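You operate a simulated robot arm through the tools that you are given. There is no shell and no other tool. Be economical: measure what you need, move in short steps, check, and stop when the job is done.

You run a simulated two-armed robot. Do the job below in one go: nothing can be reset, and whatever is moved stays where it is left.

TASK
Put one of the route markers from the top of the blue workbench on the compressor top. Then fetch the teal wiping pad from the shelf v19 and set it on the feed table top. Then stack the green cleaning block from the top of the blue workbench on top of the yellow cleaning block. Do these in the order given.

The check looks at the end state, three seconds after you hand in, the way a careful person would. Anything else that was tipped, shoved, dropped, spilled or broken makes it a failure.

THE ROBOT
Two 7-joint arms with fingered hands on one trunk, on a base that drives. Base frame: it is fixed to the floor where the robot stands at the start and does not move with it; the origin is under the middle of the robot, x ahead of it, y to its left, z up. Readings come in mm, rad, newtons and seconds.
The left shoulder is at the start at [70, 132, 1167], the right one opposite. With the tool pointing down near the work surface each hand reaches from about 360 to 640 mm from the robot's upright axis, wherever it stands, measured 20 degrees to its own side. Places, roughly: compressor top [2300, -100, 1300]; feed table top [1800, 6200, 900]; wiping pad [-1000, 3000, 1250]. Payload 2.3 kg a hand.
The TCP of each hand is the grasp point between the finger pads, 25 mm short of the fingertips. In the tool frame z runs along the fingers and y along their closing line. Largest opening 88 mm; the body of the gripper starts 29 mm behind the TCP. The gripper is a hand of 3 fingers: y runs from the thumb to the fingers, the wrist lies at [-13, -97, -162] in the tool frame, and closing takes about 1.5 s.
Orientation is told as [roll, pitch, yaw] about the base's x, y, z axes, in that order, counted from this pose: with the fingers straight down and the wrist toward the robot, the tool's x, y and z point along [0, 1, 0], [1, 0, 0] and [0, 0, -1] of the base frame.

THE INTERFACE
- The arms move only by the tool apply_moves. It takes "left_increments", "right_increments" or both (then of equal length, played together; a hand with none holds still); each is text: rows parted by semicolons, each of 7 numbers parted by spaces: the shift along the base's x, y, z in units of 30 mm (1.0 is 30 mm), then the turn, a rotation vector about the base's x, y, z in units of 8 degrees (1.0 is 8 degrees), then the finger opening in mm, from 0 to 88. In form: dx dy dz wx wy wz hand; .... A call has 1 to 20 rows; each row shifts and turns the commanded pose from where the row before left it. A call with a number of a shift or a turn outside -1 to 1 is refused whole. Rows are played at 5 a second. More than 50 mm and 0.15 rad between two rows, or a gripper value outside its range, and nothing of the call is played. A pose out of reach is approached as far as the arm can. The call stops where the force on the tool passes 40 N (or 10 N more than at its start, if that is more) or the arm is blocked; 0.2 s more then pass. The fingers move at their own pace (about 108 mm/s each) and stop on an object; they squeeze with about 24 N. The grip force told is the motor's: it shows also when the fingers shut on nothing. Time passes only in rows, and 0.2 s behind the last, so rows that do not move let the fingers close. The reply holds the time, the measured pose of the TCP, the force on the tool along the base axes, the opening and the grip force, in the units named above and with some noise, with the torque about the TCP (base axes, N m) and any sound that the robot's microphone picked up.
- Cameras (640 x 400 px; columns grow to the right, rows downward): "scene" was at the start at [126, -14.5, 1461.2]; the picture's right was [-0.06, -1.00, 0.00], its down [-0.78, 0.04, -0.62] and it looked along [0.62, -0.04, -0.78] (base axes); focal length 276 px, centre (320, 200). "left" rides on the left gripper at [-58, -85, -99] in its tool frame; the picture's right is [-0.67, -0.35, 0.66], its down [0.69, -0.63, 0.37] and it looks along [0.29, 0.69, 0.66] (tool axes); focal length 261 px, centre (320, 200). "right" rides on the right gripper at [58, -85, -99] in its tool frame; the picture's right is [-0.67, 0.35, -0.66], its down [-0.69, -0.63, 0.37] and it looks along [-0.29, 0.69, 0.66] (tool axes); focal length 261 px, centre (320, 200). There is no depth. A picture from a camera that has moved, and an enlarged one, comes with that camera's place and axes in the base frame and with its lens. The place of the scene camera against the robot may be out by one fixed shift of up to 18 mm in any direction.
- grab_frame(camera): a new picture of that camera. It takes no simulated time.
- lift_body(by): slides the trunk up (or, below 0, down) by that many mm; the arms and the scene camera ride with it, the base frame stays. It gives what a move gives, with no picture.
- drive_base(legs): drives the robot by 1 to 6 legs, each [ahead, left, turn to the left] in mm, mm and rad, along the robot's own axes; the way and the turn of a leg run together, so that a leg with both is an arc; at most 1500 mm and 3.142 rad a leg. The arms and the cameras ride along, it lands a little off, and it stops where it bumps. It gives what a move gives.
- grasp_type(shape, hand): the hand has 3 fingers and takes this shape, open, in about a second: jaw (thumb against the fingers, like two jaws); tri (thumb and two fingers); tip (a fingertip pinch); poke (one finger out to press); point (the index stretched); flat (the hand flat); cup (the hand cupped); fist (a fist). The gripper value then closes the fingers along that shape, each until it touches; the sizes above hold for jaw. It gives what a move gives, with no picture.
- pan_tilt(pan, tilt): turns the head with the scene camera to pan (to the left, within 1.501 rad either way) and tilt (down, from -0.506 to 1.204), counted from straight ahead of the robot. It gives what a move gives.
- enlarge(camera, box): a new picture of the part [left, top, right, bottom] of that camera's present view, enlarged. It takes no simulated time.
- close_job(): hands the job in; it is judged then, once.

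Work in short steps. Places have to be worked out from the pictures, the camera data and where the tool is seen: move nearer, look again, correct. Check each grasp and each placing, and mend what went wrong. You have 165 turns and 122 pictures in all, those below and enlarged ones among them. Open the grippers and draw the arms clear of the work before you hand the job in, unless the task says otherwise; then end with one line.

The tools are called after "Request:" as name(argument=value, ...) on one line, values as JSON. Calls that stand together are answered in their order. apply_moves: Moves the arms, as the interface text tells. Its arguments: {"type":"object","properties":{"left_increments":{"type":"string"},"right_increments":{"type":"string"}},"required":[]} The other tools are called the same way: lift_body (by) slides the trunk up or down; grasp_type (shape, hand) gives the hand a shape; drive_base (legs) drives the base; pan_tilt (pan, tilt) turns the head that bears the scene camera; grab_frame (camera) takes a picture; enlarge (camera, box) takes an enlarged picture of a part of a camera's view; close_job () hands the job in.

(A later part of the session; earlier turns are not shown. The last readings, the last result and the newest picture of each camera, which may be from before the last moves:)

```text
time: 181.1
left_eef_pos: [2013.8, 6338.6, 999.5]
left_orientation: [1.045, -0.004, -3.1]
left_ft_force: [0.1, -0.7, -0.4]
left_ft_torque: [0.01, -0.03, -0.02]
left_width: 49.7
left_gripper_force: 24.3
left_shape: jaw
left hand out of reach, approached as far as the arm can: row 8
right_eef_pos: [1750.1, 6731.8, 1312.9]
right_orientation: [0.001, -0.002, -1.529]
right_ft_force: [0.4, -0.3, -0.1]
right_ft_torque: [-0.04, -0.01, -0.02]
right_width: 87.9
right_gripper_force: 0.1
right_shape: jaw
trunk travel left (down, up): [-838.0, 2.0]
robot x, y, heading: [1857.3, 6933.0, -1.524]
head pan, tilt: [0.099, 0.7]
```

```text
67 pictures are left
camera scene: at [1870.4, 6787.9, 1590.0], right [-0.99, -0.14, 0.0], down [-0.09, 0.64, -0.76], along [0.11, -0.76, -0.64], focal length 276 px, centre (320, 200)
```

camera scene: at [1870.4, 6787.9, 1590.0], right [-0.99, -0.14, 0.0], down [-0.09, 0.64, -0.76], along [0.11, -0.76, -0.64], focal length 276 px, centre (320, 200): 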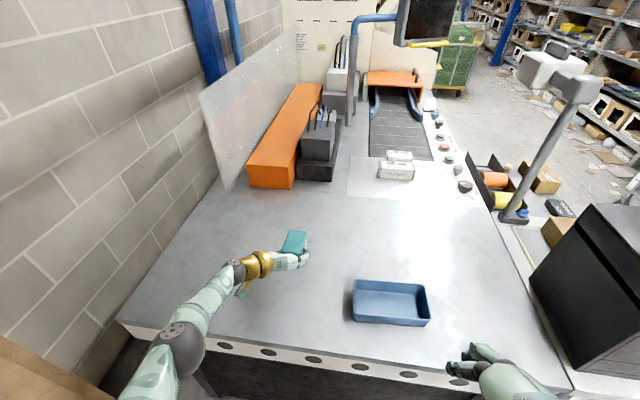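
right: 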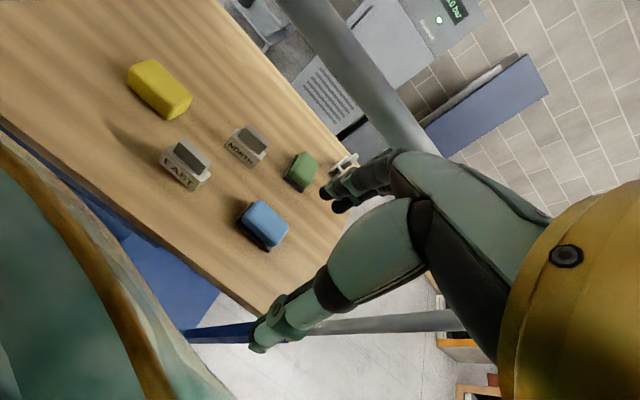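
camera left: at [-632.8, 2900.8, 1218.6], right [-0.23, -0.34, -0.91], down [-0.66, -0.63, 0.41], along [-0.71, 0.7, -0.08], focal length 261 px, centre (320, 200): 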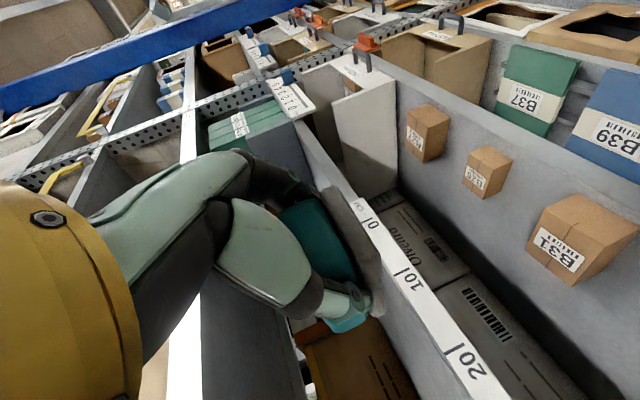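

Arm at its reach limit here with the elbow about z 1130, which leaves room. I'll lower the trunk 70 mm and look at the gap.

Request:
lift_body(by=-65)

Request:
enlarge(camera="scene", box=[200, 200, 440, 350])

Request:
grab_frame(camera="left")

```text
time: 182.1
left_eef_pos: [2014.7, 6337.0, 935.3]
left_orientation: [1.047, -0.003, -3.099]
left_ft_force: [-0.2, 0.7, -0.2]
left_ft_torque: [0.02, -0.04, -0.01]
left_width: 49.6
left_gripper_force: 23.4
left_shape: jaw
right_eef_pos: [1750.4, 6730.7, 1249.6]
right_orientation: [0.002, -0.002, -1.527]
right_ft_force: [0.0, 0.4, 0.5]
right_ft_torque: [-0.03, -0.01, 0.0]
right_width: 87.5
right_gripper_force: 0.0
right_shape: jaw
trunk travel left (down, up): [-773.0, 67.0]
robot x, y, heading: [1857.7, 6932.4, -1.524]
head pan, tilt: [0.099, 0.7]
```

```text
2.67 times, centred on (320, 275) of scene
camera zoom: at [1870.2, 6787.8, 1525.0], right [-0.99, -0.14, 0.0], down [-0.09, 0.64, -0.76], along [0.11, -0.76, -0.64], focal length 737 px, centre (320, 0)
```

zoom: 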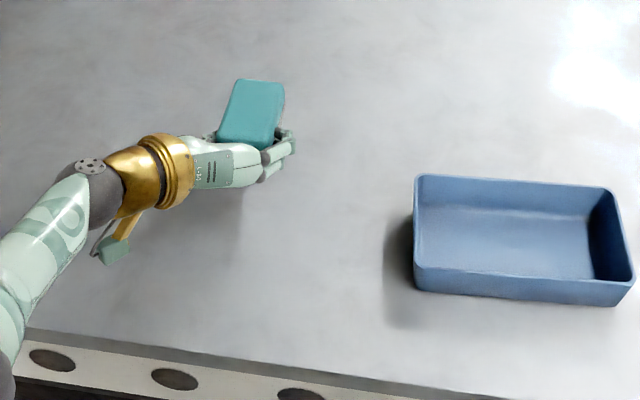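

```text
65 pictures are left
camera left: at [2094.7, 6457.2, 934.6], right [0.35, -0.22, -0.91], down [0.66, -0.63, 0.41], along [-0.66, -0.74, -0.08], focal length 261 px, centre (320, 200)
```

left: 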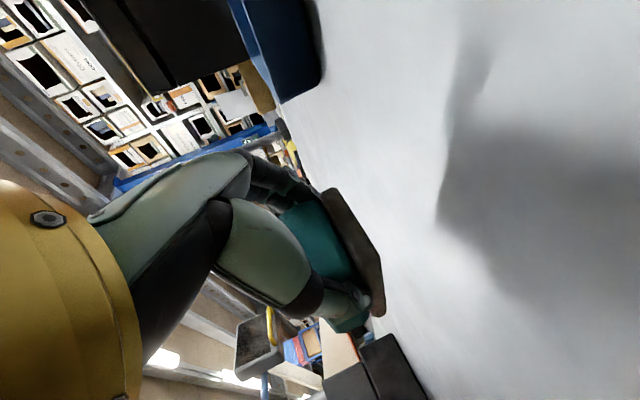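

Still roughly 25 mm above the table. I'll lower 15 mm more by trunk, then try small arm steps to contact.

Request:
lift_body(by=-15)

Request:
apply_moves(left_increments="0 0 -0.1 0 0 0 0; 0 0 -0.1 0 0 0 0")

```text
time: 182.8
left_eef_pos: [2014.1, 6338.0, 920.3]
left_orientation: [1.043, -0.004, -3.099]
left_ft_force: [0.8, -0.8, -1.0]
left_ft_torque: [0.04, 0.01, 0.01]
left_width: 49.5
left_gripper_force: 23.7
left_shape: jaw
right_eef_pos: [1751.5, 6730.0, 1233.5]
right_orientation: [0.0, -0.001, -1.528]
right_ft_force: [0.1, 0.6, -0.7]
right_ft_torque: [-0.01, -0.05, 0.0]
right_width: 87.3
right_gripper_force: 0.0
right_shape: jaw
trunk travel left (down, up): [-758.0, 82.0]
robot x, y, heading: [1857.9, 6932.2, -1.525]
head pan, tilt: [0.099, 0.7]
```

```text
time: 183.3
left_eef_pos: [2013.6, 6340.4, 912.0]
left_orientation: [1.044, -0.004, -3.1]
left_ft_force: [0.3, 0.0, -1.2]
left_ft_torque: [0.03, -0.01, -0.01]
left_width: 49.6
left_gripper_force: 23.6
left_shape: jaw
right_eef_pos: [1750.4, 6729.5, 1234.9]
right_orientation: [0.001, -0.001, -1.526]
right_ft_force: [0.3, -0.8, 0.6]
right_ft_torque: [0.01, 0.0, 0.0]
right_width: 87.6
right_gripper_force: 0.0
right_shape: jaw
trunk travel left (down, up): [-758.0, 82.0]
robot x, y, heading: [1855.0, 6929.0, -1.526]
head pan, tilt: [0.099, 0.7]
```

No contact yet. Continuing in 2 mm steps.

Request:
apply_moves(left_increments="0 0 -0.07 0 0 0 0; 0 0 -0.07 0 0 0 0; 0 0 -0.07 0 0 0 0")

Request:
enlarge(camera="scene", box=[240, 200, 360, 275])

```text
time: 184.2
left_eef_pos: [2013.3, 6342.6, 910.5]
left_orientation: [1.046, -0.003, -3.1]
left_ft_force: [0.2, -0.2, -1.7]
left_ft_torque: [0.03, -0.01, -0.02]
left_width: 49.9
left_gripper_force: 24.2
left_shape: jaw
left hand out of reach, approached as far as the arm can: row 1
right_eef_pos: [1751.1, 6731.3, 1233.2]
right_orientation: [-0.001, -0.001, -1.527]
right_ft_force: [0.7, -0.2, -0.5]
right_ft_torque: [-0.01, -0.02, 0.05]
right_width: 87.6
right_gripper_force: 0.0
right_shape: jaw
trunk travel left (down, up): [-758.0, 82.0]
robot x, y, heading: [1858.2, 6931.8, -1.526]
head pan, tilt: [0.099, 0.7]
```

```text
5.33 times, centred on (300, 238) of scene
camera zoom: at [1870.3, 6787.7, 1510.0], right [-0.99, -0.14, 0.0], down [-0.09, 0.64, -0.76], along [0.11, -0.76, -0.64], focal length 1474 px, centre (427, 0)
```

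zoom: 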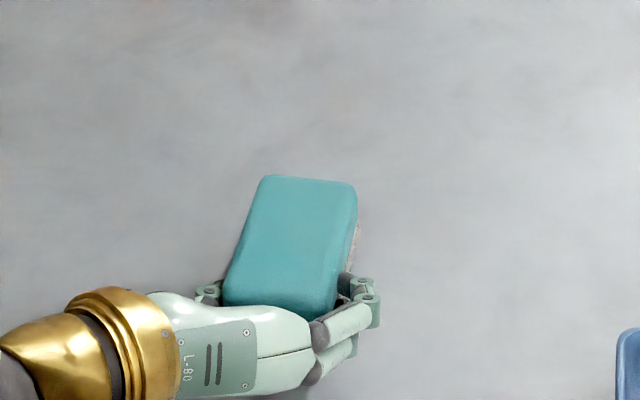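

The arm is at its limit; I'll use small trunk steps for the last millimetres.

Request:
lift_body(by=-3)

Request:
lift_body(by=-2)

```text
time: 184.7
left_eef_pos: [2013.3, 6341.4, 906.9]
left_orientation: [1.045, -0.003, -3.101]
left_ft_force: [0.0, -0.2, 0.4]
left_ft_torque: [0.01, -0.02, -0.02]
left_width: 49.7
left_gripper_force: 24.3
left_shape: jaw
right_eef_pos: [1750.7, 6731.1, 1232.5]
right_orientation: [0.001, 0.0, -1.527]
right_ft_force: [0.0, 0.3, -1.3]
right_ft_torque: [0.0, -0.01, 0.04]
right_width: 87.5
right_gripper_force: 0.0
right_shape: jaw
trunk travel left (down, up): [-755.0, 85.0]
robot x, y, heading: [1855.7, 6932.0, -1.524]
head pan, tilt: [0.099, 0.7]
```

```text
time: 185.2
left_eef_pos: [2012.7, 6342.4, 904.9]
left_orientation: [1.046, -0.003, -3.099]
left_ft_force: [0.6, -0.4, -0.4]
left_ft_torque: [0.02, -0.02, -0.02]
left_width: 50.0
left_gripper_force: 24.3
left_shape: jaw
right_eef_pos: [1750.5, 6729.9, 1228.1]
right_orientation: [0.001, 0.001, -1.527]
right_ft_force: [0.0, 0.3, 0.0]
right_ft_torque: [-0.03, 0.01, 0.02]
right_width: 87.5
right_gripper_force: 0.1
right_shape: jaw
trunk travel left (down, up): [-753.0, 87.0]
robot x, y, heading: [1852.0, 6930.8, -1.523]
head pan, tilt: [0.099, 0.7]
```

Still no contact. Two more small steps.

Request:
lift_body(by=-2)

Request:
lift_body(by=-2)

Request:
grab_frame(camera="left")

```text
time: 185.7
left_eef_pos: [2013.4, 6341.3, 901.9]
left_orientation: [1.047, -0.002, -3.1]
left_ft_force: [0.9, 1.1, -0.4]
left_ft_torque: [0.03, 0.01, -0.03]
left_width: 49.4
left_gripper_force: 24.3
left_shape: jaw
right_eef_pos: [1750.6, 6730.0, 1226.6]
right_orientation: [-0.001, 0.0, -1.527]
right_ft_force: [0.2, -0.2, 0.3]
right_ft_torque: [-0.03, 0.02, -0.01]
right_width: 87.7
right_gripper_force: 0.1
right_shape: jaw
trunk travel left (down, up): [-751.0, 89.0]
robot x, y, heading: [1854.2, 6934.8, -1.53]
head pan, tilt: [0.099, 0.7]
```

```text
time: 186.2
left_eef_pos: [2012.7, 6341.1, 900.2]
left_orientation: [1.045, -0.003, -3.1]
left_ft_force: [-0.6, -0.5, 0.5]
left_ft_torque: [0.07, 0.04, 0.0]
left_width: 49.9
left_gripper_force: 23.8
left_shape: jaw
right_eef_pos: [1749.7, 6731.7, 1225.2]
right_orientation: [0.001, 0.0, -1.528]
right_ft_force: [0.9, 0.5, 1.4]
right_ft_torque: [-0.02, -0.03, 0.0]
right_width: 87.6
right_gripper_force: 0.1
right_shape: jaw
trunk travel left (down, up): [-749.0, 91.0]
robot x, y, heading: [1857.4, 6933.0, -1.532]
head pan, tilt: [0.099, 0.7]
```

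```text
63 pictures are left
camera left: at [2093.2, 6460.6, 900.5], right [0.35, -0.22, -0.91], down [0.66, -0.63, 0.41], along [-0.66, -0.74, -0.08], focal length 261 px, centre (320, 200)
```

left: 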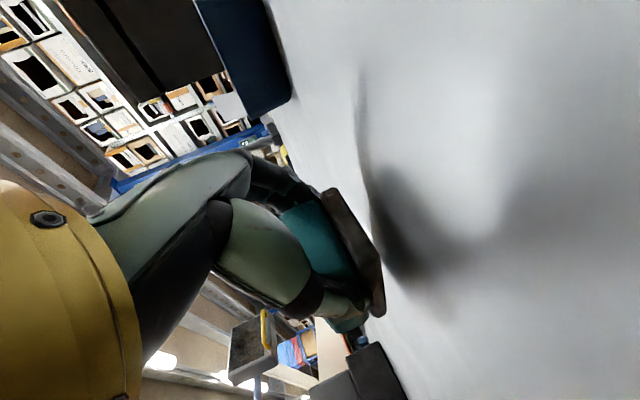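

The gap is nearly closed. Continuing with 2 mm steps.

Request:
lift_body(by=-2)

Request:
lift_body(by=-2)

```text
time: 186.8
left_eef_pos: [2013.2, 6342.5, 898.6]
left_orientation: [1.046, -0.003, -3.1]
left_ft_force: [0.9, 0.5, -0.1]
left_ft_torque: [0.03, -0.01, 0.0]
left_width: 49.8
left_gripper_force: 24.2
left_shape: jaw
right_eef_pos: [1750.5, 6730.7, 1221.5]
right_orientation: [-0.002, 0.0, -1.527]
right_ft_force: [-0.7, -0.6, -0.6]
right_ft_torque: [0.0, -0.01, -0.02]
right_width: 87.4
right_gripper_force: 0.0
right_shape: jaw
trunk travel left (down, up): [-747.0, 93.0]
robot x, y, heading: [1854.3, 6931.5, -1.524]
head pan, tilt: [0.099, 0.7]
```

```text
time: 187.3
left_eef_pos: [2012.8, 6341.0, 896.6]
left_orientation: [1.045, -0.004, -3.099]
left_ft_force: [-0.2, -0.2, -1.3]
left_ft_torque: [0.03, 0.01, 0.01]
left_width: 49.5
left_gripper_force: 24.4
left_shape: jaw
right_eef_pos: [1750.5, 6731.5, 1222.0]
right_orientation: [-0.001, 0.001, -1.528]
right_ft_force: [-0.4, 0.7, 0.2]
right_ft_torque: [-0.01, 0.0, 0.01]
right_width: 87.7
right_gripper_force: 0.0
right_shape: jaw
trunk travel left (down, up): [-745.0, 95.0]
robot x, y, heading: [1853.0, 6931.4, -1.527]
head pan, tilt: [0.099, 0.7]
```

No contact still. More 2 mm steps, with a look.

Request:
lift_body(by=-2)

Request:
lift_body(by=-2)

Request:
enlarge(camera="left", box=[260, 150, 500, 350])

```text
time: 187.8
left_eef_pos: [2012.8, 6342.3, 894.8]
left_orientation: [1.045, -0.003, -3.1]
left_ft_force: [1.1, 0.0, -0.6]
left_ft_torque: [0.02, 0.01, 0.02]
left_width: 49.7
left_gripper_force: 23.8
left_shape: jaw
right_eef_pos: [1749.1, 6730.7, 1219.3]
right_orientation: [0.0, 0.002, -1.527]
right_ft_force: [0.2, 0.7, 0.3]
right_ft_torque: [0.02, 0.01, -0.03]
right_width: 87.6
right_gripper_force: 0.1
right_shape: jaw
trunk travel left (down, up): [-743.0, 97.0]
robot x, y, heading: [1856.8, 6932.4, -1.527]
head pan, tilt: [0.099, 0.7]
```

```text
time: 188.3
left_eef_pos: [2013.5, 6342.0, 893.2]
left_orientation: [1.046, -0.003, -3.099]
left_ft_force: [-0.6, 0.1, -1.2]
left_ft_torque: [-0.02, 0.01, -0.01]
left_width: 49.5
left_gripper_force: 24.1
left_shape: jaw
right_eef_pos: [1750.9, 6731.0, 1217.5]
right_orientation: [0.001, 0.001, -1.526]
right_ft_force: [0.0, 0.3, -0.6]
right_ft_torque: [-0.03, -0.01, 0.01]
right_width: 87.3
right_gripper_force: 0.1
right_shape: jaw
trunk travel left (down, up): [-741.0, 99.0]
robot x, y, heading: [1856.6, 6933.8, -1.525]
head pan, tilt: [0.099, 0.7]
```

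```text
2.00 times, centred on (380, 250) of left
camera zoom: at [2093.2, 6460.6, 892.5], right [0.35, -0.22, -0.91], down [0.66, -0.63, 0.41], along [-0.66, -0.74, -0.08], focal length 521 px, centre (200, 100)
```

zoom: 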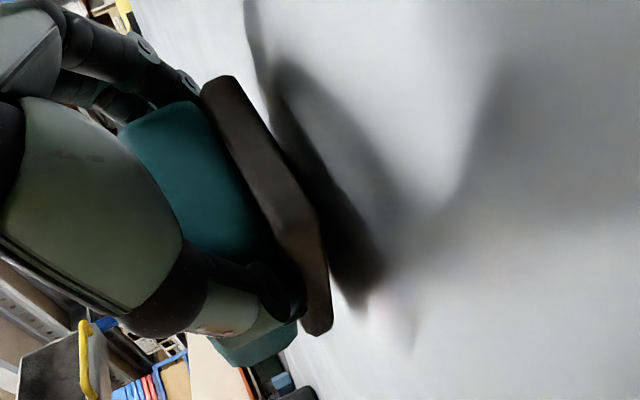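

A shadow gap of several millimetres remains. Down 4 more, then 2.

Request:
lift_body(by=-4)

Request:
lift_body(by=-2)

Request:
enlarge(camera="left", box=[260, 150, 500, 350])

```text
time: 188.8
left_eef_pos: [2013.7, 6341.3, 889.0]
left_orientation: [1.045, -0.001, -3.1]
left_ft_force: [0.1, 0.7, -0.7]
left_ft_torque: [0.06, -0.01, 0.01]
left_width: 49.5
left_gripper_force: 24.1
left_shape: jaw
right_eef_pos: [1751.1, 6731.5, 1213.4]
right_orientation: [0.001, 0.0, -1.526]
right_ft_force: [0.0, -0.3, 0.1]
right_ft_torque: [-0.01, -0.01, 0.04]
right_width: 87.6
right_gripper_force: 0.1
right_shape: jaw
trunk travel left (down, up): [-737.0, 103.0]
robot x, y, heading: [1854.4, 6932.3, -1.524]
head pan, tilt: [0.099, 0.7]
```

```text
time: 189.4
left_eef_pos: [2013.4, 6342.1, 886.4]
left_orientation: [1.045, -0.003, -3.099]
left_ft_force: [0.1, 0.1, -1.0]
left_ft_torque: [-0.01, 0.02, 0.01]
left_width: 49.7
left_gripper_force: 23.7
left_shape: jaw
right_eef_pos: [1749.9, 6730.5, 1212.1]
right_orientation: [0.001, 0.002, -1.527]
right_ft_force: [0.3, 1.5, 0.1]
right_ft_torque: [0.0, -0.01, 0.01]
right_width: 87.5
right_gripper_force: 0.1
right_shape: jaw
trunk travel left (down, up): [-735.0, 105.0]
robot x, y, heading: [1859.1, 6931.5, -1.526]
head pan, tilt: [0.099, 0.7]
```

```text
2.00 times, centred on (380, 250) of left
camera zoom: at [2093.2, 6460.7, 886.6], right [0.35, -0.22, -0.91], down [0.66, -0.63, 0.41], along [-0.66, -0.74, -0.08], focal length 521 px, centre (200, 100)
```

zoom: 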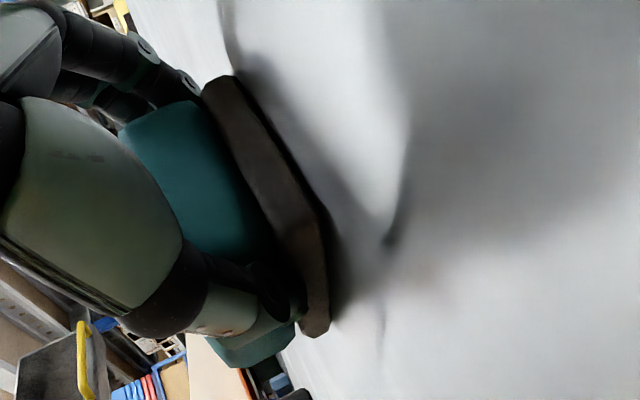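

About 2 mm left. Two 1.5 mm steps.

Request:
lift_body(by=-1.5)

Request:
lift_body(by=-1.5)

Request:
enlarge(camera="left", box=[260, 150, 500, 350])

```text
time: 189.9
left_eef_pos: [2013.3, 6342.2, 885.9]
left_orientation: [1.045, -0.004, -3.1]
left_ft_force: [0.1, 0.2, 2.3]
left_ft_torque: [-0.03, 0.02, 0.0]
left_width: 49.7
left_gripper_force: 23.6
left_shape: jaw
right_eef_pos: [1750.8, 6732.6, 1209.4]
right_orientation: [0.001, -0.002, -1.527]
right_ft_force: [-0.4, -0.9, -0.3]
right_ft_torque: [0.0, 0.01, -0.03]
right_width: 87.6
right_gripper_force: 0.0
right_shape: jaw
trunk travel left (down, up): [-734.0, 106.0]
robot x, y, heading: [1855.5, 6933.2, -1.529]
head pan, tilt: [0.099, 0.7]
```

```text
time: 190.4
left_eef_pos: [2013.0, 6342.8, 885.4]
left_orientation: [1.048, -0.001, -3.099]
left_ft_force: [1.1, -1.3, 5.7]
left_ft_torque: [-0.12, 0.06, 0.05]
left_width: 49.8
left_gripper_force: 23.8
left_shape: jaw
right_eef_pos: [1750.7, 6732.5, 1208.7]
right_orientation: [-0.002, 0.0, -1.526]
right_ft_force: [0.1, 0.2, -0.5]
right_ft_torque: [-0.01, 0.01, -0.01]
right_width: 87.4
right_gripper_force: 0.1
right_shape: jaw
trunk travel left (down, up): [-732.0, 108.0]
robot x, y, heading: [1855.6, 6934.3, -1.521]
head pan, tilt: [0.099, 0.7]
```

```text
2.00 times, centred on (380, 250) of left
camera zoom: at [2093.0, 6461.3, 884.5], right [0.35, -0.22, -0.91], down [0.66, -0.63, 0.41], along [-0.66, -0.74, -0.08], focal length 521 px, centre (200, 100)
```

zoom: 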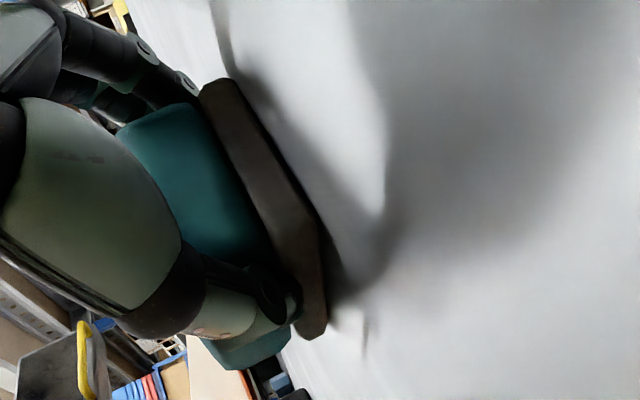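

Contact at about 6 N. I'll open and lift the hand straight up with the trunk.

Request:
apply_moves(left_increments="0 0 0 0 0 0 65; 0 0 0 0 0 0 88; 0 0 0 0 0 0 88; 0 0 0 0 0 0 88; 0 0 0 0 0 0 88")

Request:
lift_body(by=105)

Request:
grab_frame(camera="scene")

```text
time: 191.6
left_eef_pos: [2012.4, 6341.8, 884.1]
left_orientation: [1.044, -0.003, -3.1]
left_ft_force: [-0.3, -0.5, 0.4]
left_ft_torque: [0.03, 0.03, 0.0]
left_width: 87.3
left_gripper_force: 0.2
left_shape: jaw
right_eef_pos: [1750.5, 6730.2, 1209.0]
right_orientation: [0.0, 0.0, -1.527]
right_ft_force: [0.5, -0.2, 0.3]
right_ft_torque: [-0.04, -0.05, 0.0]
right_width: 87.7
right_gripper_force: 0.1
right_shape: jaw
trunk travel left (down, up): [-732.0, 108.0]
robot x, y, heading: [1858.7, 6931.0, -1.53]
head pan, tilt: [0.099, 0.7]
```

```text
time: 192.9
left_eef_pos: [2013.1, 6341.5, 988.9]
left_orientation: [1.046, -0.004, -3.099]
left_ft_force: [0.7, -0.5, -1.0]
left_ft_torque: [-0.01, -0.02, 0.03]
left_width: 87.7
left_gripper_force: 0.2
left_shape: jaw
right_eef_pos: [1751.4, 6730.1, 1313.8]
right_orientation: [0.0, -0.002, -1.526]
right_ft_force: [-0.2, -0.6, -0.6]
right_ft_torque: [0.0, -0.02, -0.01]
right_width: 87.5
right_gripper_force: 0.0
right_shape: jaw
trunk travel left (down, up): [-837.0, 3.0]
robot x, y, heading: [1854.3, 6934.4, -1.522]
head pan, tilt: [0.099, 0.7]
```

```text
59 pictures are left
camera scene: at [1870.2, 6787.9, 1589.0], right [-0.99, -0.14, 0.0], down [-0.09, 0.64, -0.76], along [0.11, -0.76, -0.64], focal length 276 px, centre (320, 200)
```

scene: 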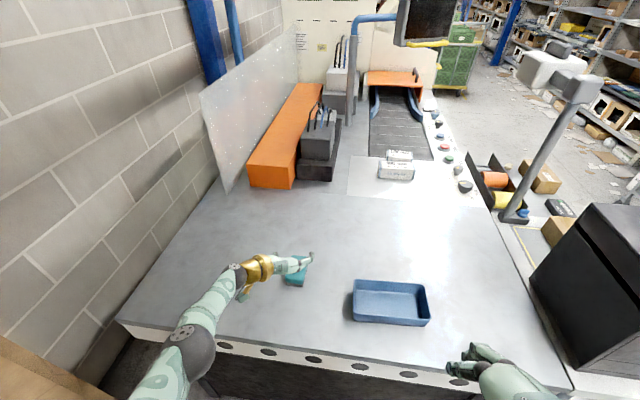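

The pad rests on the feed table, clear of the tray. I'll raise the arm, back off, and restore the fingers-down pose.

Request:
apply_moves(left_increments="0 0 1 0 0 0 88; 0 0 1 0 0 0 88; 0 0 1 0 0 0 88; 0 0 1 0 0 0 88; 0 0 1 0 0 0 88; 0 0 1 0 0 0 88; 0 0 1 0 0 0 88; 0 0 1 0 0 0 88")

Request:
drive_base(legs=[[-250, 0, 0]])

Request:
apply_moves(left_increments="0 0 0 -0.94 -0.04 0 88; 0 0 0 -0.94 -0.04 0 88; 0 0 0 -0.94 -0.04 0 88; 0 0 0 -0.94 -0.04 0 88; 0 0 0 0.551 0.603 0.577 88; 0 0 0 0.551 0.603 0.577 88; 0 0 0 0.551 0.603 0.577 88; 0 0 0 0.551 0.603 0.577 88; 0 0 0 0.551 0.603 0.577 88; 0 0 0 0.551 0.603 0.577 88; 0 0 0 0.551 0.603 0.577 88; 0 0 0 0.551 0.603 0.577 88; 0 0 0 0.551 0.603 0.577 88; 0 0 0 0.551 0.603 0.577 88; 0 0 0 0.551 0.603 0.577 88; 0 0 0 0.551 0.603 0.577 88; 0 0 0 0.551 0.603 0.577 88; 0 0 0 0.551 0.603 0.577 88; 0 0 0 0.551 0.603 0.577 88")

Request:
enlarge(camera="scene", box=[200, 60, 440, 260])

```text
time: 194.8
left_eef_pos: [2014.7, 6342.6, 1232.2]
left_orientation: [1.045, -0.002, -3.098]
left_ft_force: [0.4, 0.0, -0.3]
left_ft_torque: [0.02, 0.02, -0.01]
left_width: 87.4
left_gripper_force: 0.1
left_shape: jaw
right_eef_pos: [1749.9, 6731.0, 1313.1]
right_orientation: [0.0, -0.001, -1.527]
right_ft_force: [0.0, 0.3, -0.6]
right_ft_torque: [-0.02, 0.0, 0.03]
right_width: 87.6
right_gripper_force: 0.0
right_shape: jaw
trunk travel left (down, up): [-837.0, 3.0]
robot x, y, heading: [1853.0, 6932.5, -1.522]
head pan, tilt: [0.099, 0.7]
```

```text
time: 196.6
left_eef_pos: [2002.5, 6591.8, 1229.8]
left_orientation: [1.043, -0.003, -3.098]
left_ft_force: [0.5, 0.0, -0.4]
left_ft_torque: [0.0, 0.02, -0.03]
left_width: 87.5
left_gripper_force: 0.0
left_shape: jaw
right_eef_pos: [1740.0, 6979.4, 1312.7]
right_orientation: [0.001, 0.003, -1.525]
right_ft_force: [0.6, 0.5, -0.3]
right_ft_torque: [-0.03, -0.04, 0.05]
right_width: 87.5
right_gripper_force: 0.0
right_shape: jaw
trunk travel left (down, up): [-837.0, 3.0]
robot x, y, heading: [1843.1, 7187.0, -1.524]
head pan, tilt: [0.099, 0.7]
```

```text
time: 200.6
left_eef_pos: [2005.3, 6599.8, 1228.6]
left_orientation: [-0.002, -0.001, -1.519]
left_ft_force: [0.2, 0.0, -0.2]
left_ft_torque: [-0.01, 0.01, 0.03]
left_width: 87.7
left_gripper_force: 0.0
left_shape: jaw
left hand out of reach, approached as far as the arm can: row 19
right_eef_pos: [1740.5, 6982.7, 1312.9]
right_orientation: [0.0, -0.001, -1.527]
right_ft_force: [-0.2, -0.3, 0.7]
right_ft_torque: [0.0, -0.01, 0.02]
right_width: 87.6
right_gripper_force: 0.2
right_shape: jaw
trunk travel left (down, up): [-837.0, 3.0]
robot x, y, heading: [1843.6, 7186.2, -1.525]
head pan, tilt: [0.099, 0.7]
```

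```text
2.00 times, centred on (320, 160) of scene
camera zoom: at [1860.1, 7039.5, 1589.0], right [-0.99, -0.15, 0.0], down [-0.09, 0.64, -0.76], along [0.11, -0.76, -0.64], focal length 553 px, centre (320, 280)
```

zoom: 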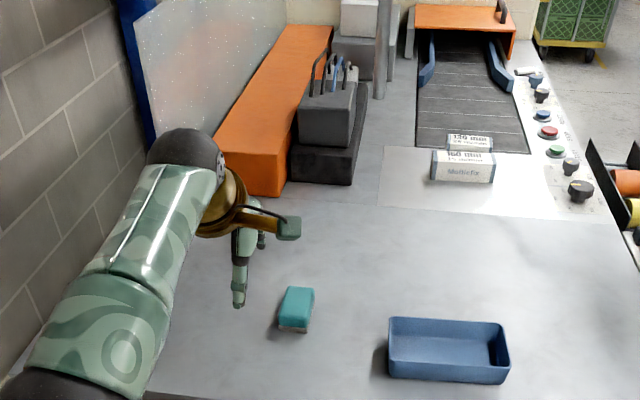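

The pad sits flat on the feed table. I'll tuck the left arm and start retracing the route, facing -x.

Request:
apply_moves(left_increments="0 1 0.3 0 0 0 88; 0 1 0.3 0 0 0 88; 0 1 0.3 0 0 0 88; 0 1 0.3 0 0 0 88; -0.05 1 0.3 0 0 0 88; -0.05 1 0.3 0 0 0 88; -0.05 1 0.3 0 0 0 88; -0.05 1 0.3 0 0 0 88; -0.05 1 0.3 0 0 0 88; -0.05 1 0.3 0 0 0 88; -0.05 1 0.3 0 0 0 88; -0.05 1 0.3 0 0 0 88")

Request:
drive_base(legs=[[190, 0, -0.046], [0, 0, -1.571], [830, 0, 0], [830, 0, 0]])

Request:
pan_tilt(pan=0.9, tilt=0.5)

Request:
grab_frame(camera="scene")

```text
time: 203.2
left_eef_pos: [2072.8, 6792.9, 1309.2]
left_orientation: [0.0, -0.001, -1.525]
left_ft_force: [0.8, 0.6, -1.1]
left_ft_torque: [-0.01, 0.01, -0.01]
left_width: 87.8
left_gripper_force: 0.2
left_shape: jaw
left hand out of reach, approached as far as the arm can: row 6, 7, 8, 9, 10, 11, 12
right_eef_pos: [1739.4, 6984.4, 1313.5]
right_orientation: [0.0, -0.002, -1.526]
right_ft_force: [0.7, 0.1, -0.6]
right_ft_torque: [-0.01, 0.01, -0.03]
right_width: 87.6
right_gripper_force: 0.1
right_shape: jaw
trunk travel left (down, up): [-837.0, 3.0]
robot x, y, heading: [1846.1, 7182.0, -1.527]
head pan, tilt: [0.099, 0.7]
```

```text
time: 216.6
left_eef_pos: [-213.7, 6764.1, 1309.8]
left_orientation: [-0.002, -0.001, -3.126]
left_ft_force: [0.6, 0.4, -0.4]
left_ft_torque: [0.02, -0.01, 0.0]
left_width: 87.7
left_gripper_force: 0.1
left_shape: jaw
right_eef_pos: [-12.0, 7090.8, 1313.0]
right_orientation: [-0.001, -0.003, -3.128]
right_ft_force: [-0.2, -1.0, 0.6]
right_ft_torque: [-0.02, -0.01, -0.01]
right_width: 87.8
right_gripper_force: 0.1
right_shape: jaw
trunk travel left (down, up): [-837.0, 3.0]
robot x, y, heading: [184.0, 6976.8, -3.126]
head pan, tilt: [0.099, 0.7]
```

```text
time: 217.8
left_eef_pos: [-214.0, 6764.1, 1310.0]
left_orientation: [-0.002, 0.0, -3.126]
left_ft_force: [0.9, 0.2, -0.7]
left_ft_torque: [-0.03, 0.0, 0.04]
left_width: 87.5
left_gripper_force: 0.1
left_shape: jaw
right_eef_pos: [-12.3, 7088.9, 1311.7]
right_orientation: [0.0, -0.001, -3.126]
right_ft_force: [0.0, 0.1, -0.2]
right_ft_torque: [0.0, -0.02, -0.01]
right_width: 87.4
right_gripper_force: 0.1
right_shape: jaw
trunk travel left (down, up): [-837.0, 3.0]
robot x, y, heading: [184.1, 6979.0, -3.125]
head pan, tilt: [0.901, 0.499]
```

```text
57 pictures are left
camera scene: at [79.6, 6895.6, 1606.8], right [-0.79, 0.61, 0.0], down [0.29, 0.38, -0.88], along [-0.54, -0.7, -0.48], focal length 276 px, centre (320, 200)
```

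scene: 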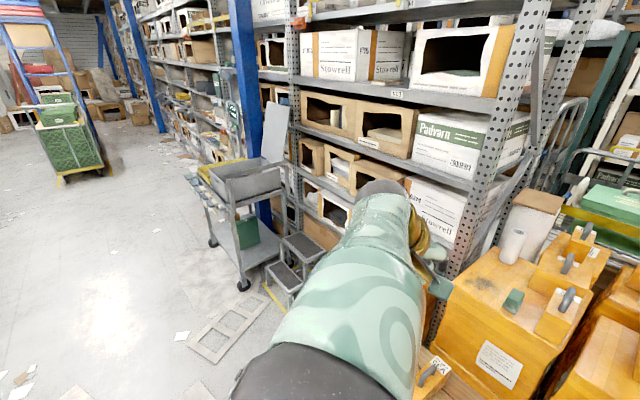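

The left arm won't tuck fully in this elbow pose, but it's compact enough. I'll shift 100 mm away from the carts and slide down the aisle.

Request:
drive_base(legs=[[-100, 0, -0.016], [0, 930, 0], [0, 1290, 0], [0, 1140, 0]])

Request:
pan_tilt(pan=1.3, tilt=0.5)

Request:
grab_frame(camera="scene")

```text
time: 234.9
left_eef_pos: [-97.6, 3394.5, 1309.1]
left_orientation: [0.0, 0.0, -3.125]
left_ft_force: [-0.6, -0.3, 0.5]
left_ft_torque: [-0.01, 0.01, 0.03]
left_width: 87.8
left_gripper_force: 0.1
left_shape: jaw
right_eef_pos: [103.7, 3721.7, 1313.0]
right_orientation: [0.002, -0.001, -3.126]
right_ft_force: [-0.1, 0.1, -0.5]
right_ft_torque: [0.01, -0.01, 0.01]
right_width: 87.5
right_gripper_force: 0.0
right_shape: jaw
trunk travel left (down, up): [-837.0, 3.0]
robot x, y, heading: [303.5, 3610.9, -3.127]
head pan, tilt: [0.901, 0.499]
```

```text
time: 235.8
left_eef_pos: [-94.8, 3393.7, 1309.0]
left_orientation: [-0.001, 0.001, -3.125]
left_ft_force: [0.4, 0.2, -0.4]
left_ft_torque: [0.0, 0.0, -0.02]
left_width: 87.7
left_gripper_force: 0.0
left_shape: jaw
right_eef_pos: [103.3, 3720.0, 1312.3]
right_orientation: [0.002, -0.002, -3.125]
right_ft_force: [0.5, -0.2, 0.5]
right_ft_torque: [0.01, -0.01, 0.01]
right_width: 87.6
right_gripper_force: 0.0
right_shape: jaw
trunk travel left (down, up): [-837.0, 3.0]
robot x, y, heading: [303.6, 3610.0, -3.124]
head pan, tilt: [1.3, 0.499]
```

```text
56 pictures are left
camera scene: at [230.0, 3510.1, 1606.8], right [-0.97, 0.25, 0.0], down [0.12, 0.46, -0.88], along [-0.22, -0.85, -0.48], focal length 276 px, centre (320, 200)
```

scene: 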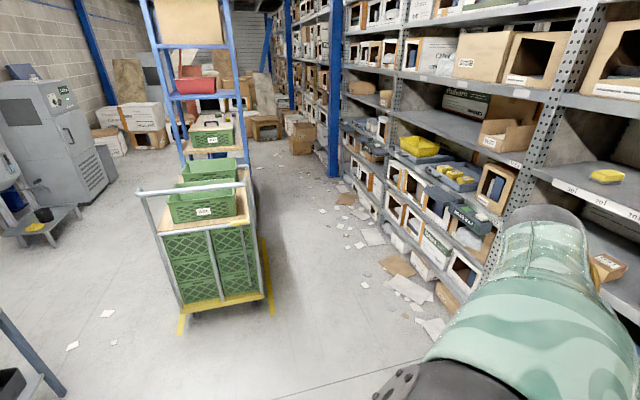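

A direct gap beside the trolley looks too narrow, so I'll use the known aisle route.

Request:
drive_base(legs=[[525, 0, -0.017], [0, 1250, 0], [0, 1250, 0], [0, 1100, 0]])

Request:
pan_tilt(pan=1.4, tilt=0.6)

Request:
grab_frame(camera="scene")

```text
time: 255.8
left_eef_pos: [-620.7, -176.0, 1309.6]
left_orientation: [0.0, 0.0, 3.136]
left_ft_force: [0.8, 0.5, 0.9]
left_ft_torque: [0.02, 0.01, 0.01]
left_width: 87.9
left_gripper_force: 0.1
left_shape: jaw
right_eef_pos: [-412.7, 145.2, 1313.1]
right_orientation: [0.0, -0.002, 3.135]
right_ft_force: [0.0, 0.2, -0.1]
right_ft_torque: [0.02, 0.02, 0.0]
right_width: 87.8
right_gripper_force: 0.0
right_shape: jaw
trunk travel left (down, up): [-837.0, 3.0]
robot x, y, heading: [-216.1, 25.0, 3.136]
head pan, tilt: [1.3, 0.499]
```

```text
time: 256.4
left_eef_pos: [-619.8, -176.6, 1309.1]
left_orientation: [-0.003, -0.001, 3.135]
left_ft_force: [-0.1, -0.2, -0.5]
left_ft_torque: [-0.06, 0.03, 0.02]
left_width: 87.3
left_gripper_force: 0.0
left_shape: jaw
right_eef_pos: [-412.4, 144.2, 1312.6]
right_orientation: [0.001, -0.001, 3.136]
right_ft_force: [-0.2, -0.4, -0.5]
right_ft_torque: [0.01, 0.0, 0.04]
right_width: 87.7
right_gripper_force: 0.1
right_shape: jaw
trunk travel left (down, up): [-837.0, 3.0]
robot x, y, heading: [-215.6, 30.3, 3.133]
head pan, tilt: [1.4, 0.6]
```

```text
55 pictures are left
camera scene: at [-281.7, -68.2, 1597.8], right [-0.98, 0.18, 0.0], down [0.1, 0.56, -0.83], along [-0.15, -0.81, -0.56], focal length 276 px, centre (320, 200)
```

scene: 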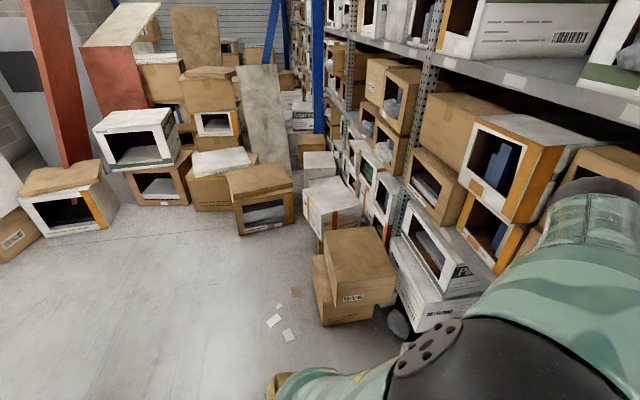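

The box pile is low and the base will clear it. I'll back off slightly, slide to y about -945, then reverse along +x to the bench's far side.

Request:
drive_base(legs=[[-150, 0, 0.008], [0, 975, 0], [-1300, 0, 0]])

Request:
pan_tilt(pan=-0.7, tilt=0.7)

Request:
grab_frame(camera="scene")

```text
time: 268.6
left_eef_pos: [788.7, -1180.5, 1309.2]
left_orientation: [-0.001, -0.001, 3.126]
left_ft_force: [-0.3, 0.8, 0.3]
left_ft_torque: [-0.01, 0.0, -0.04]
left_width: 87.6
left_gripper_force: 0.1
left_shape: jaw
right_eef_pos: [999.0, -862.7, 1313.2]
right_orientation: [0.0, -0.001, 3.125]
right_ft_force: [1.2, 0.3, -0.2]
right_ft_torque: [-0.01, 0.05, -0.01]
right_width: 87.5
right_gripper_force: 0.0
right_shape: jaw
trunk travel left (down, up): [-837.0, 3.0]
robot x, y, heading: [1197.4, -980.9, 3.126]
head pan, tilt: [1.4, 0.6]
```

```text
time: 270.6
left_eef_pos: [789.0, -1182.5, 1309.0]
left_orientation: [-0.001, 0.0, 3.127]
left_ft_force: [-0.3, 0.4, 0.0]
left_ft_torque: [0.0, 0.03, -0.01]
left_width: 87.8
left_gripper_force: 0.1
left_shape: jaw
right_eef_pos: [1001.3, -863.4, 1313.1]
right_orientation: [0.001, -0.002, 3.124]
right_ft_force: [0.0, -0.5, -0.4]
right_ft_torque: [0.01, -0.01, 0.0]
right_width: 87.5
right_gripper_force: 0.1
right_shape: jaw
trunk travel left (down, up): [-837.0, 3.0]
robot x, y, heading: [1193.6, -982.9, 3.129]
head pan, tilt: [-0.7, 0.7]
```

```text
54 pictures are left
camera scene: at [1080.7, -933.5, 1589.1], right [0.66, 0.75, 0.0], down [0.49, -0.42, -0.76], along [-0.58, 0.5, -0.64], focal length 276 px, centre (320, 200)
```

scene: 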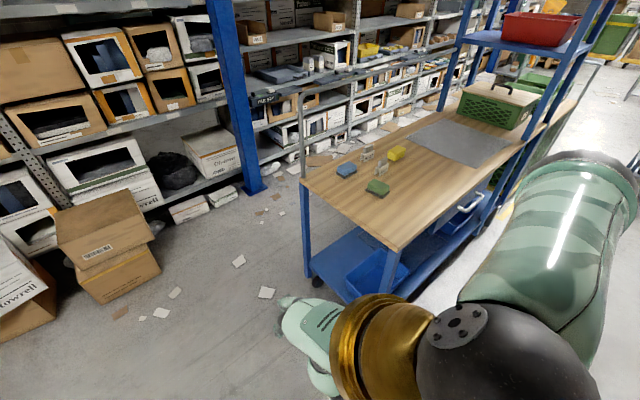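

I'll slide to y about -100 facing the bench from its far side and view the blocks.

Request:
drive_base(legs=[[0, -880, 0.015]])

Request:
pan_tilt(pan=0.0, tilt=0.8)

Request:
grab_frame(camera="scene")

Request:
grab_frame(camera="right")

```text
time: 275.2
left_eef_pos: [797.8, -304.5, 1308.3]
left_orientation: [-0.004, 0.0, -3.136]
left_ft_force: [-0.3, -0.7, -1.1]
left_ft_torque: [-0.03, -0.02, 0.0]
left_width: 87.6
left_gripper_force: 0.1
left_shape: jaw
right_eef_pos: [1001.9, 19.1, 1312.6]
right_orientation: [-0.002, -0.002, -3.137]
right_ft_force: [-0.3, -0.5, -0.6]
right_ft_torque: [0.02, 0.03, 0.02]
right_width: 87.7
right_gripper_force: 0.0
right_shape: jaw
trunk travel left (down, up): [-837.0, 3.0]
robot x, y, heading: [1200.0, -90.4, -3.133]
head pan, tilt: [-0.7, 0.7]
```

```text
time: 276.3
left_eef_pos: [797.9, -302.8, 1309.2]
left_orientation: [0.0, 0.0, -3.135]
left_ft_force: [-0.6, 0.4, 0.2]
left_ft_torque: [-0.02, 0.0, -0.01]
left_width: 87.7
left_gripper_force: 0.1
left_shape: jaw
right_eef_pos: [1001.9, 20.3, 1314.1]
right_orientation: [-0.001, -0.001, -3.138]
right_ft_force: [-0.9, -0.9, -0.1]
right_ft_torque: [-0.02, -0.01, 0.0]
right_width: 87.4
right_gripper_force: 0.1
right_shape: jaw
trunk travel left (down, up): [-837.0, 3.0]
robot x, y, heading: [1201.1, -91.9, -3.131]
head pan, tilt: [0.0, 0.799]
```

```text
53 pictures are left
camera scene: at [1068.6, -103.1, 1580.8], right [-0.01, 1.0, 0.0], down [0.72, 0.0, -0.7], along [-0.7, 0.0, -0.72], focal length 276 px, centre (320, 200)
```

scene: 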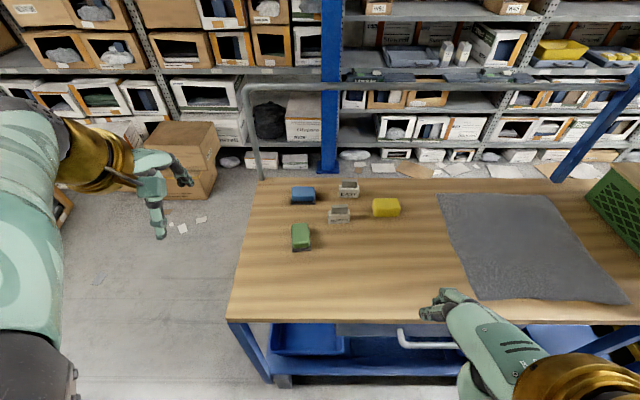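

```text
52 pictures are left
camera right: at [1087.6, -36.7, 1413.2], right [-0.35, 0.67, 0.66], down [0.62, 0.69, -0.37], along [-0.7, 0.28, -0.66], focal length 261 px, centre (320, 200)
```

right: 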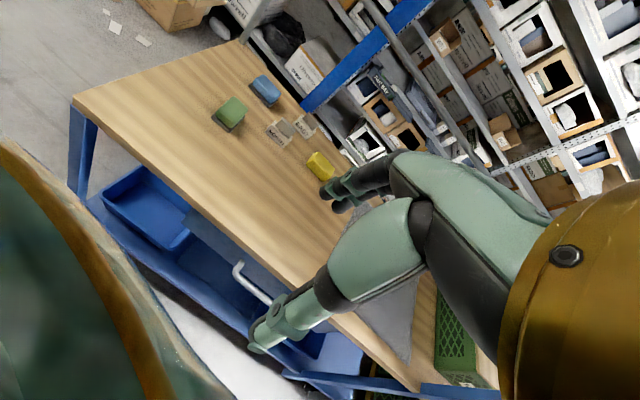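

The green block (long axis along x) is at about (561, -163) and yellow (long axis along y) about (438, 118). The bench edge is at x about 803, with a handle out to about 846 at y 90–245. I'll check my own base's footprint by looking straight down.

Request:
pan_tilt(pan=0.0, tilt=1.2)

Request:
grab_frame(camera="scene")

```text
time: 277.2
left_eef_pos: [798.2, -302.4, 1310.0]
left_orientation: [-0.002, -0.001, -3.135]
left_ft_force: [0.2, 1.2, -0.3]
left_ft_torque: [0.01, -0.02, -0.01]
left_width: 87.5
left_gripper_force: 0.1
left_shape: jaw
right_eef_pos: [1002.4, 20.0, 1313.2]
right_orientation: [0.001, -0.001, -3.137]
right_ft_force: [0.2, -0.1, 0.3]
right_ft_torque: [0.03, 0.01, 0.0]
right_width: 87.5
right_gripper_force: 0.1
right_shape: jaw
trunk travel left (down, up): [-837.0, 3.0]
robot x, y, heading: [1204.7, -90.8, -3.132]
head pan, tilt: [0.0, 1.201]
```

```text
51 pictures are left
camera scene: at [1093.3, -103.2, 1553.1], right [-0.01, 1.0, 0.0], down [0.93, 0.01, -0.36], along [-0.36, 0.0, -0.93], focal length 276 px, centre (320, 200)
```

scene: 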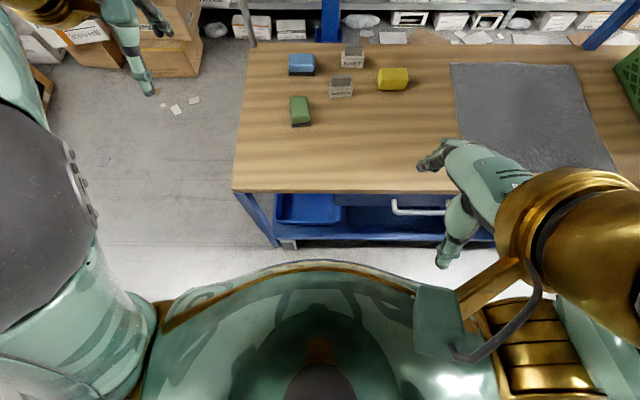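

The torso front is only about 170 mm ahead of the axis, so standing at x about 1060 is fine. I'll move there, then extend the right hand over the green block while turning it 90° so it closes along y (the block's short side).

Request:
drive_base(legs=[[0, 107, -0.01], [130, 0, 0]])

Request:
apply_moves(right_increments="-0.83 -0.2 0 0 0 0.94 88; -0.83 -0.2 0 0 0 0.94 88; -0.83 -0.2 0 0 0 0.94 88; -0.83 -0.2 0 0 0 0.94 88; -0.83 -0.2 0 0 0 0.94 88; -0.83 -0.2 0 0 0 0.94 88; -0.83 -0.2 0 0 0 0.94 88; -0.83 -0.2 0 0 0 0.94 88; -0.83 -0.2 0 0 0 0.94 88; -0.83 -0.2 0 0 0 0.94 88; -0.83 -0.2 0 0 0 0.94 88; -0.83 -0.2 0 0 0 0.94 88")

Request:
pan_tilt(pan=0.0, tilt=0.95)

Request:
grab_frame(camera="scene")

```text
time: 279.2
left_eef_pos: [673.1, -406.6, 1310.6]
left_orientation: [-0.003, -0.006, 3.14]
left_ft_force: [0.6, 0.3, -0.5]
left_ft_torque: [0.02, 0.02, 0.0]
left_width: 87.8
left_gripper_force: 0.0
left_shape: jaw
right_eef_pos: [881.4, -84.8, 1315.0]
right_orientation: [0.001, -0.005, 3.138]
right_ft_force: [0.9, 0.3, 0.9]
right_ft_torque: [0.01, 0.04, -0.01]
right_width: 87.7
right_gripper_force: 0.1
right_shape: jaw
trunk travel left (down, up): [-837.0, 3.0]
robot x, y, heading: [1070.9, -198.1, 3.135]
head pan, tilt: [0.0, 1.201]
```

```text
time: 281.8
left_eef_pos: [668.9, -407.0, 1308.5]
left_orientation: [-0.002, -0.003, 3.14]
left_ft_force: [-0.3, -1.1, 0.1]
left_ft_torque: [0.02, 0.03, -0.01]
left_width: 87.8
left_gripper_force: 0.1
left_shape: jaw
right_eef_pos: [772.3, -215.0, 1255.7]
right_orientation: [0.019, -0.005, -1.672]
right_ft_force: [0.0, 0.0, 0.1]
right_ft_torque: [0.0, 0.0, 0.03]
right_width: 88.2
right_gripper_force: 0.3
right_shape: jaw
right hand out of reach, approached as far as the arm can: row 8, 9, 10, 11, 12
trunk travel left (down, up): [-837.0, 3.0]
robot x, y, heading: [1070.2, -196.8, 3.14]
head pan, tilt: [0.0, 1.201]
```

```text
time: 282.6
left_eef_pos: [668.7, -405.5, 1309.7]
left_orientation: [-0.002, -0.001, 3.14]
left_ft_force: [0.5, -0.5, -0.6]
left_ft_torque: [0.03, 0.01, 0.0]
left_width: 87.8
left_gripper_force: 0.2
left_shape: jaw
right_eef_pos: [770.7, -213.9, 1255.2]
right_orientation: [0.018, -0.002, -1.675]
right_ft_force: [-0.8, -0.3, -0.8]
right_ft_torque: [-0.02, 0.0, -0.01]
right_width: 87.8
right_gripper_force: 0.1
right_shape: jaw
trunk travel left (down, up): [-837.0, 3.0]
robot x, y, heading: [1074.1, -196.1, 3.138]
head pan, tilt: [0.0, 0.949]
```

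```text
50 pictures are left
camera scene: at [949.5, -208.1, 1569.3], right [0.0, 1.0, 0.0], down [0.81, 0.0, -0.58], along [-0.58, 0.0, -0.81], focal length 276 px, centre (320, 200)
```

scene: 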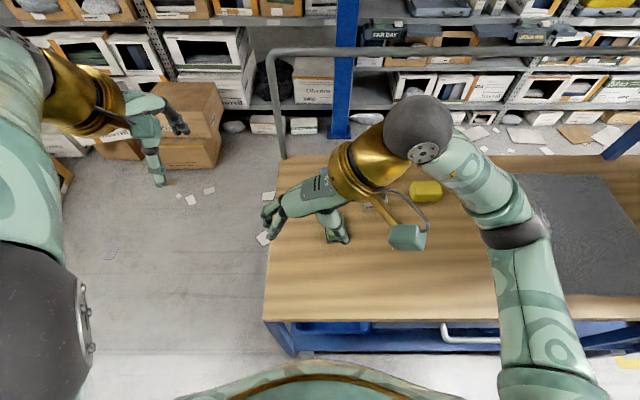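

The hand turned nearly 90° but stopped short; it may be too high relative to the shoulder. I'll try moving forward and down.

Request:
apply_moves(right_increments="-0.7 0.3 -1 0 0 0 88; -0.7 0.3 -1 0 0 0 88; -0.7 0.3 -1 0 0 0 88; -0.7 0.2 -0.5 0 0 0 88; -0.7 0.2 -0.5 0 0 0 88; -0.7 0.2 0 0 0 0 88; -0.7 0.2 0 0 0 0 88")

Request:
grab_frame(camera="scene")

```text
time: 284.2
left_eef_pos: [667.8, -405.2, 1309.5]
left_orientation: [0.0, 0.0, 3.14]
left_ft_force: [-0.8, 0.0, 0.3]
left_ft_torque: [0.01, 0.03, 0.0]
left_width: 87.6
left_gripper_force: 0.0
left_shape: jaw
right_eef_pos: [775.5, -200.0, 1226.1]
right_orientation: [0.024, -0.006, -1.677]
right_ft_force: [0.2, -0.5, 0.1]
right_ft_torque: [-0.02, 0.0, -0.01]
right_width: 87.9
right_gripper_force: 0.2
right_shape: jaw
right hand out of reach, approached as far as the arm can: row 1, 2, 3, 4, 5, 6, 7
trunk travel left (down, up): [-837.0, 3.0]
robot x, y, heading: [1071.8, -197.8, 3.137]
head pan, tilt: [0.0, 0.949]
```

```text
49 pictures are left
camera scene: at [949.1, -207.7, 1569.3], right [0.0, 1.0, 0.0], down [0.81, 0.0, -0.58], along [-0.58, 0.0, -0.81], focal length 276 px, centre (320, 200)
```

scene: 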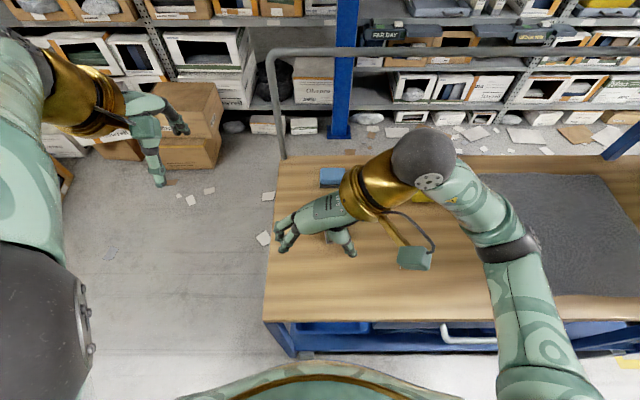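

The wrist is joint-limited in that turn. I'll undo the rotation and instead pick green from the bench's right end with the natural pose.

Request:
apply_moves(right_increments="0 0 0 0 0 -0.94 88; 0 0 0 0 0 -0.94 88; 0 0 0 0 0 -0.94 88; 0 0 0 0 0 -0.94 88; 0 0 0 0 0 -0.94 88; 0 0 0 0 0 -0.94 88; 0 0 0 0 0 -0.94 88; 0 0 0 0 0 -0.94 88; 0 0 0 0 0 -0.94 88; 0 0 0 0 0 -0.94 88; 0 0 0 0 0 -0.94 88")

Request:
grab_frame(camera="scene")

```text
time: 286.6
left_eef_pos: [669.4, -406.0, 1308.5]
left_orientation: [-0.003, -0.001, 3.14]
left_ft_force: [-0.2, 0.2, -0.1]
left_ft_torque: [0.02, -0.04, 0.0]
left_width: 87.5
left_gripper_force: 0.1
left_shape: jaw
right_eef_pos: [777.0, -201.6, 1226.4]
right_orientation: [0.019, -0.007, -3.117]
right_ft_force: [-0.2, 0.2, -0.6]
right_ft_torque: [-0.01, 0.0, 0.03]
right_width: 87.7
right_gripper_force: 0.2
right_shape: jaw
trunk travel left (down, up): [-837.0, 3.0]
robot x, y, heading: [1073.3, -198.4, 3.139]
head pan, tilt: [0.0, 0.949]
```

```text
48 pictures are left
camera scene: at [949.5, -208.9, 1569.3], right [0.0, 1.0, 0.0], down [0.81, 0.0, -0.58], along [-0.58, 0.0, -0.81], focal length 276 px, centre (320, 200)
```

scene: 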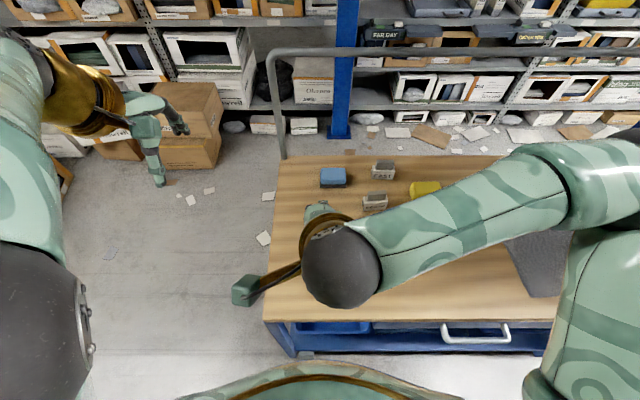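

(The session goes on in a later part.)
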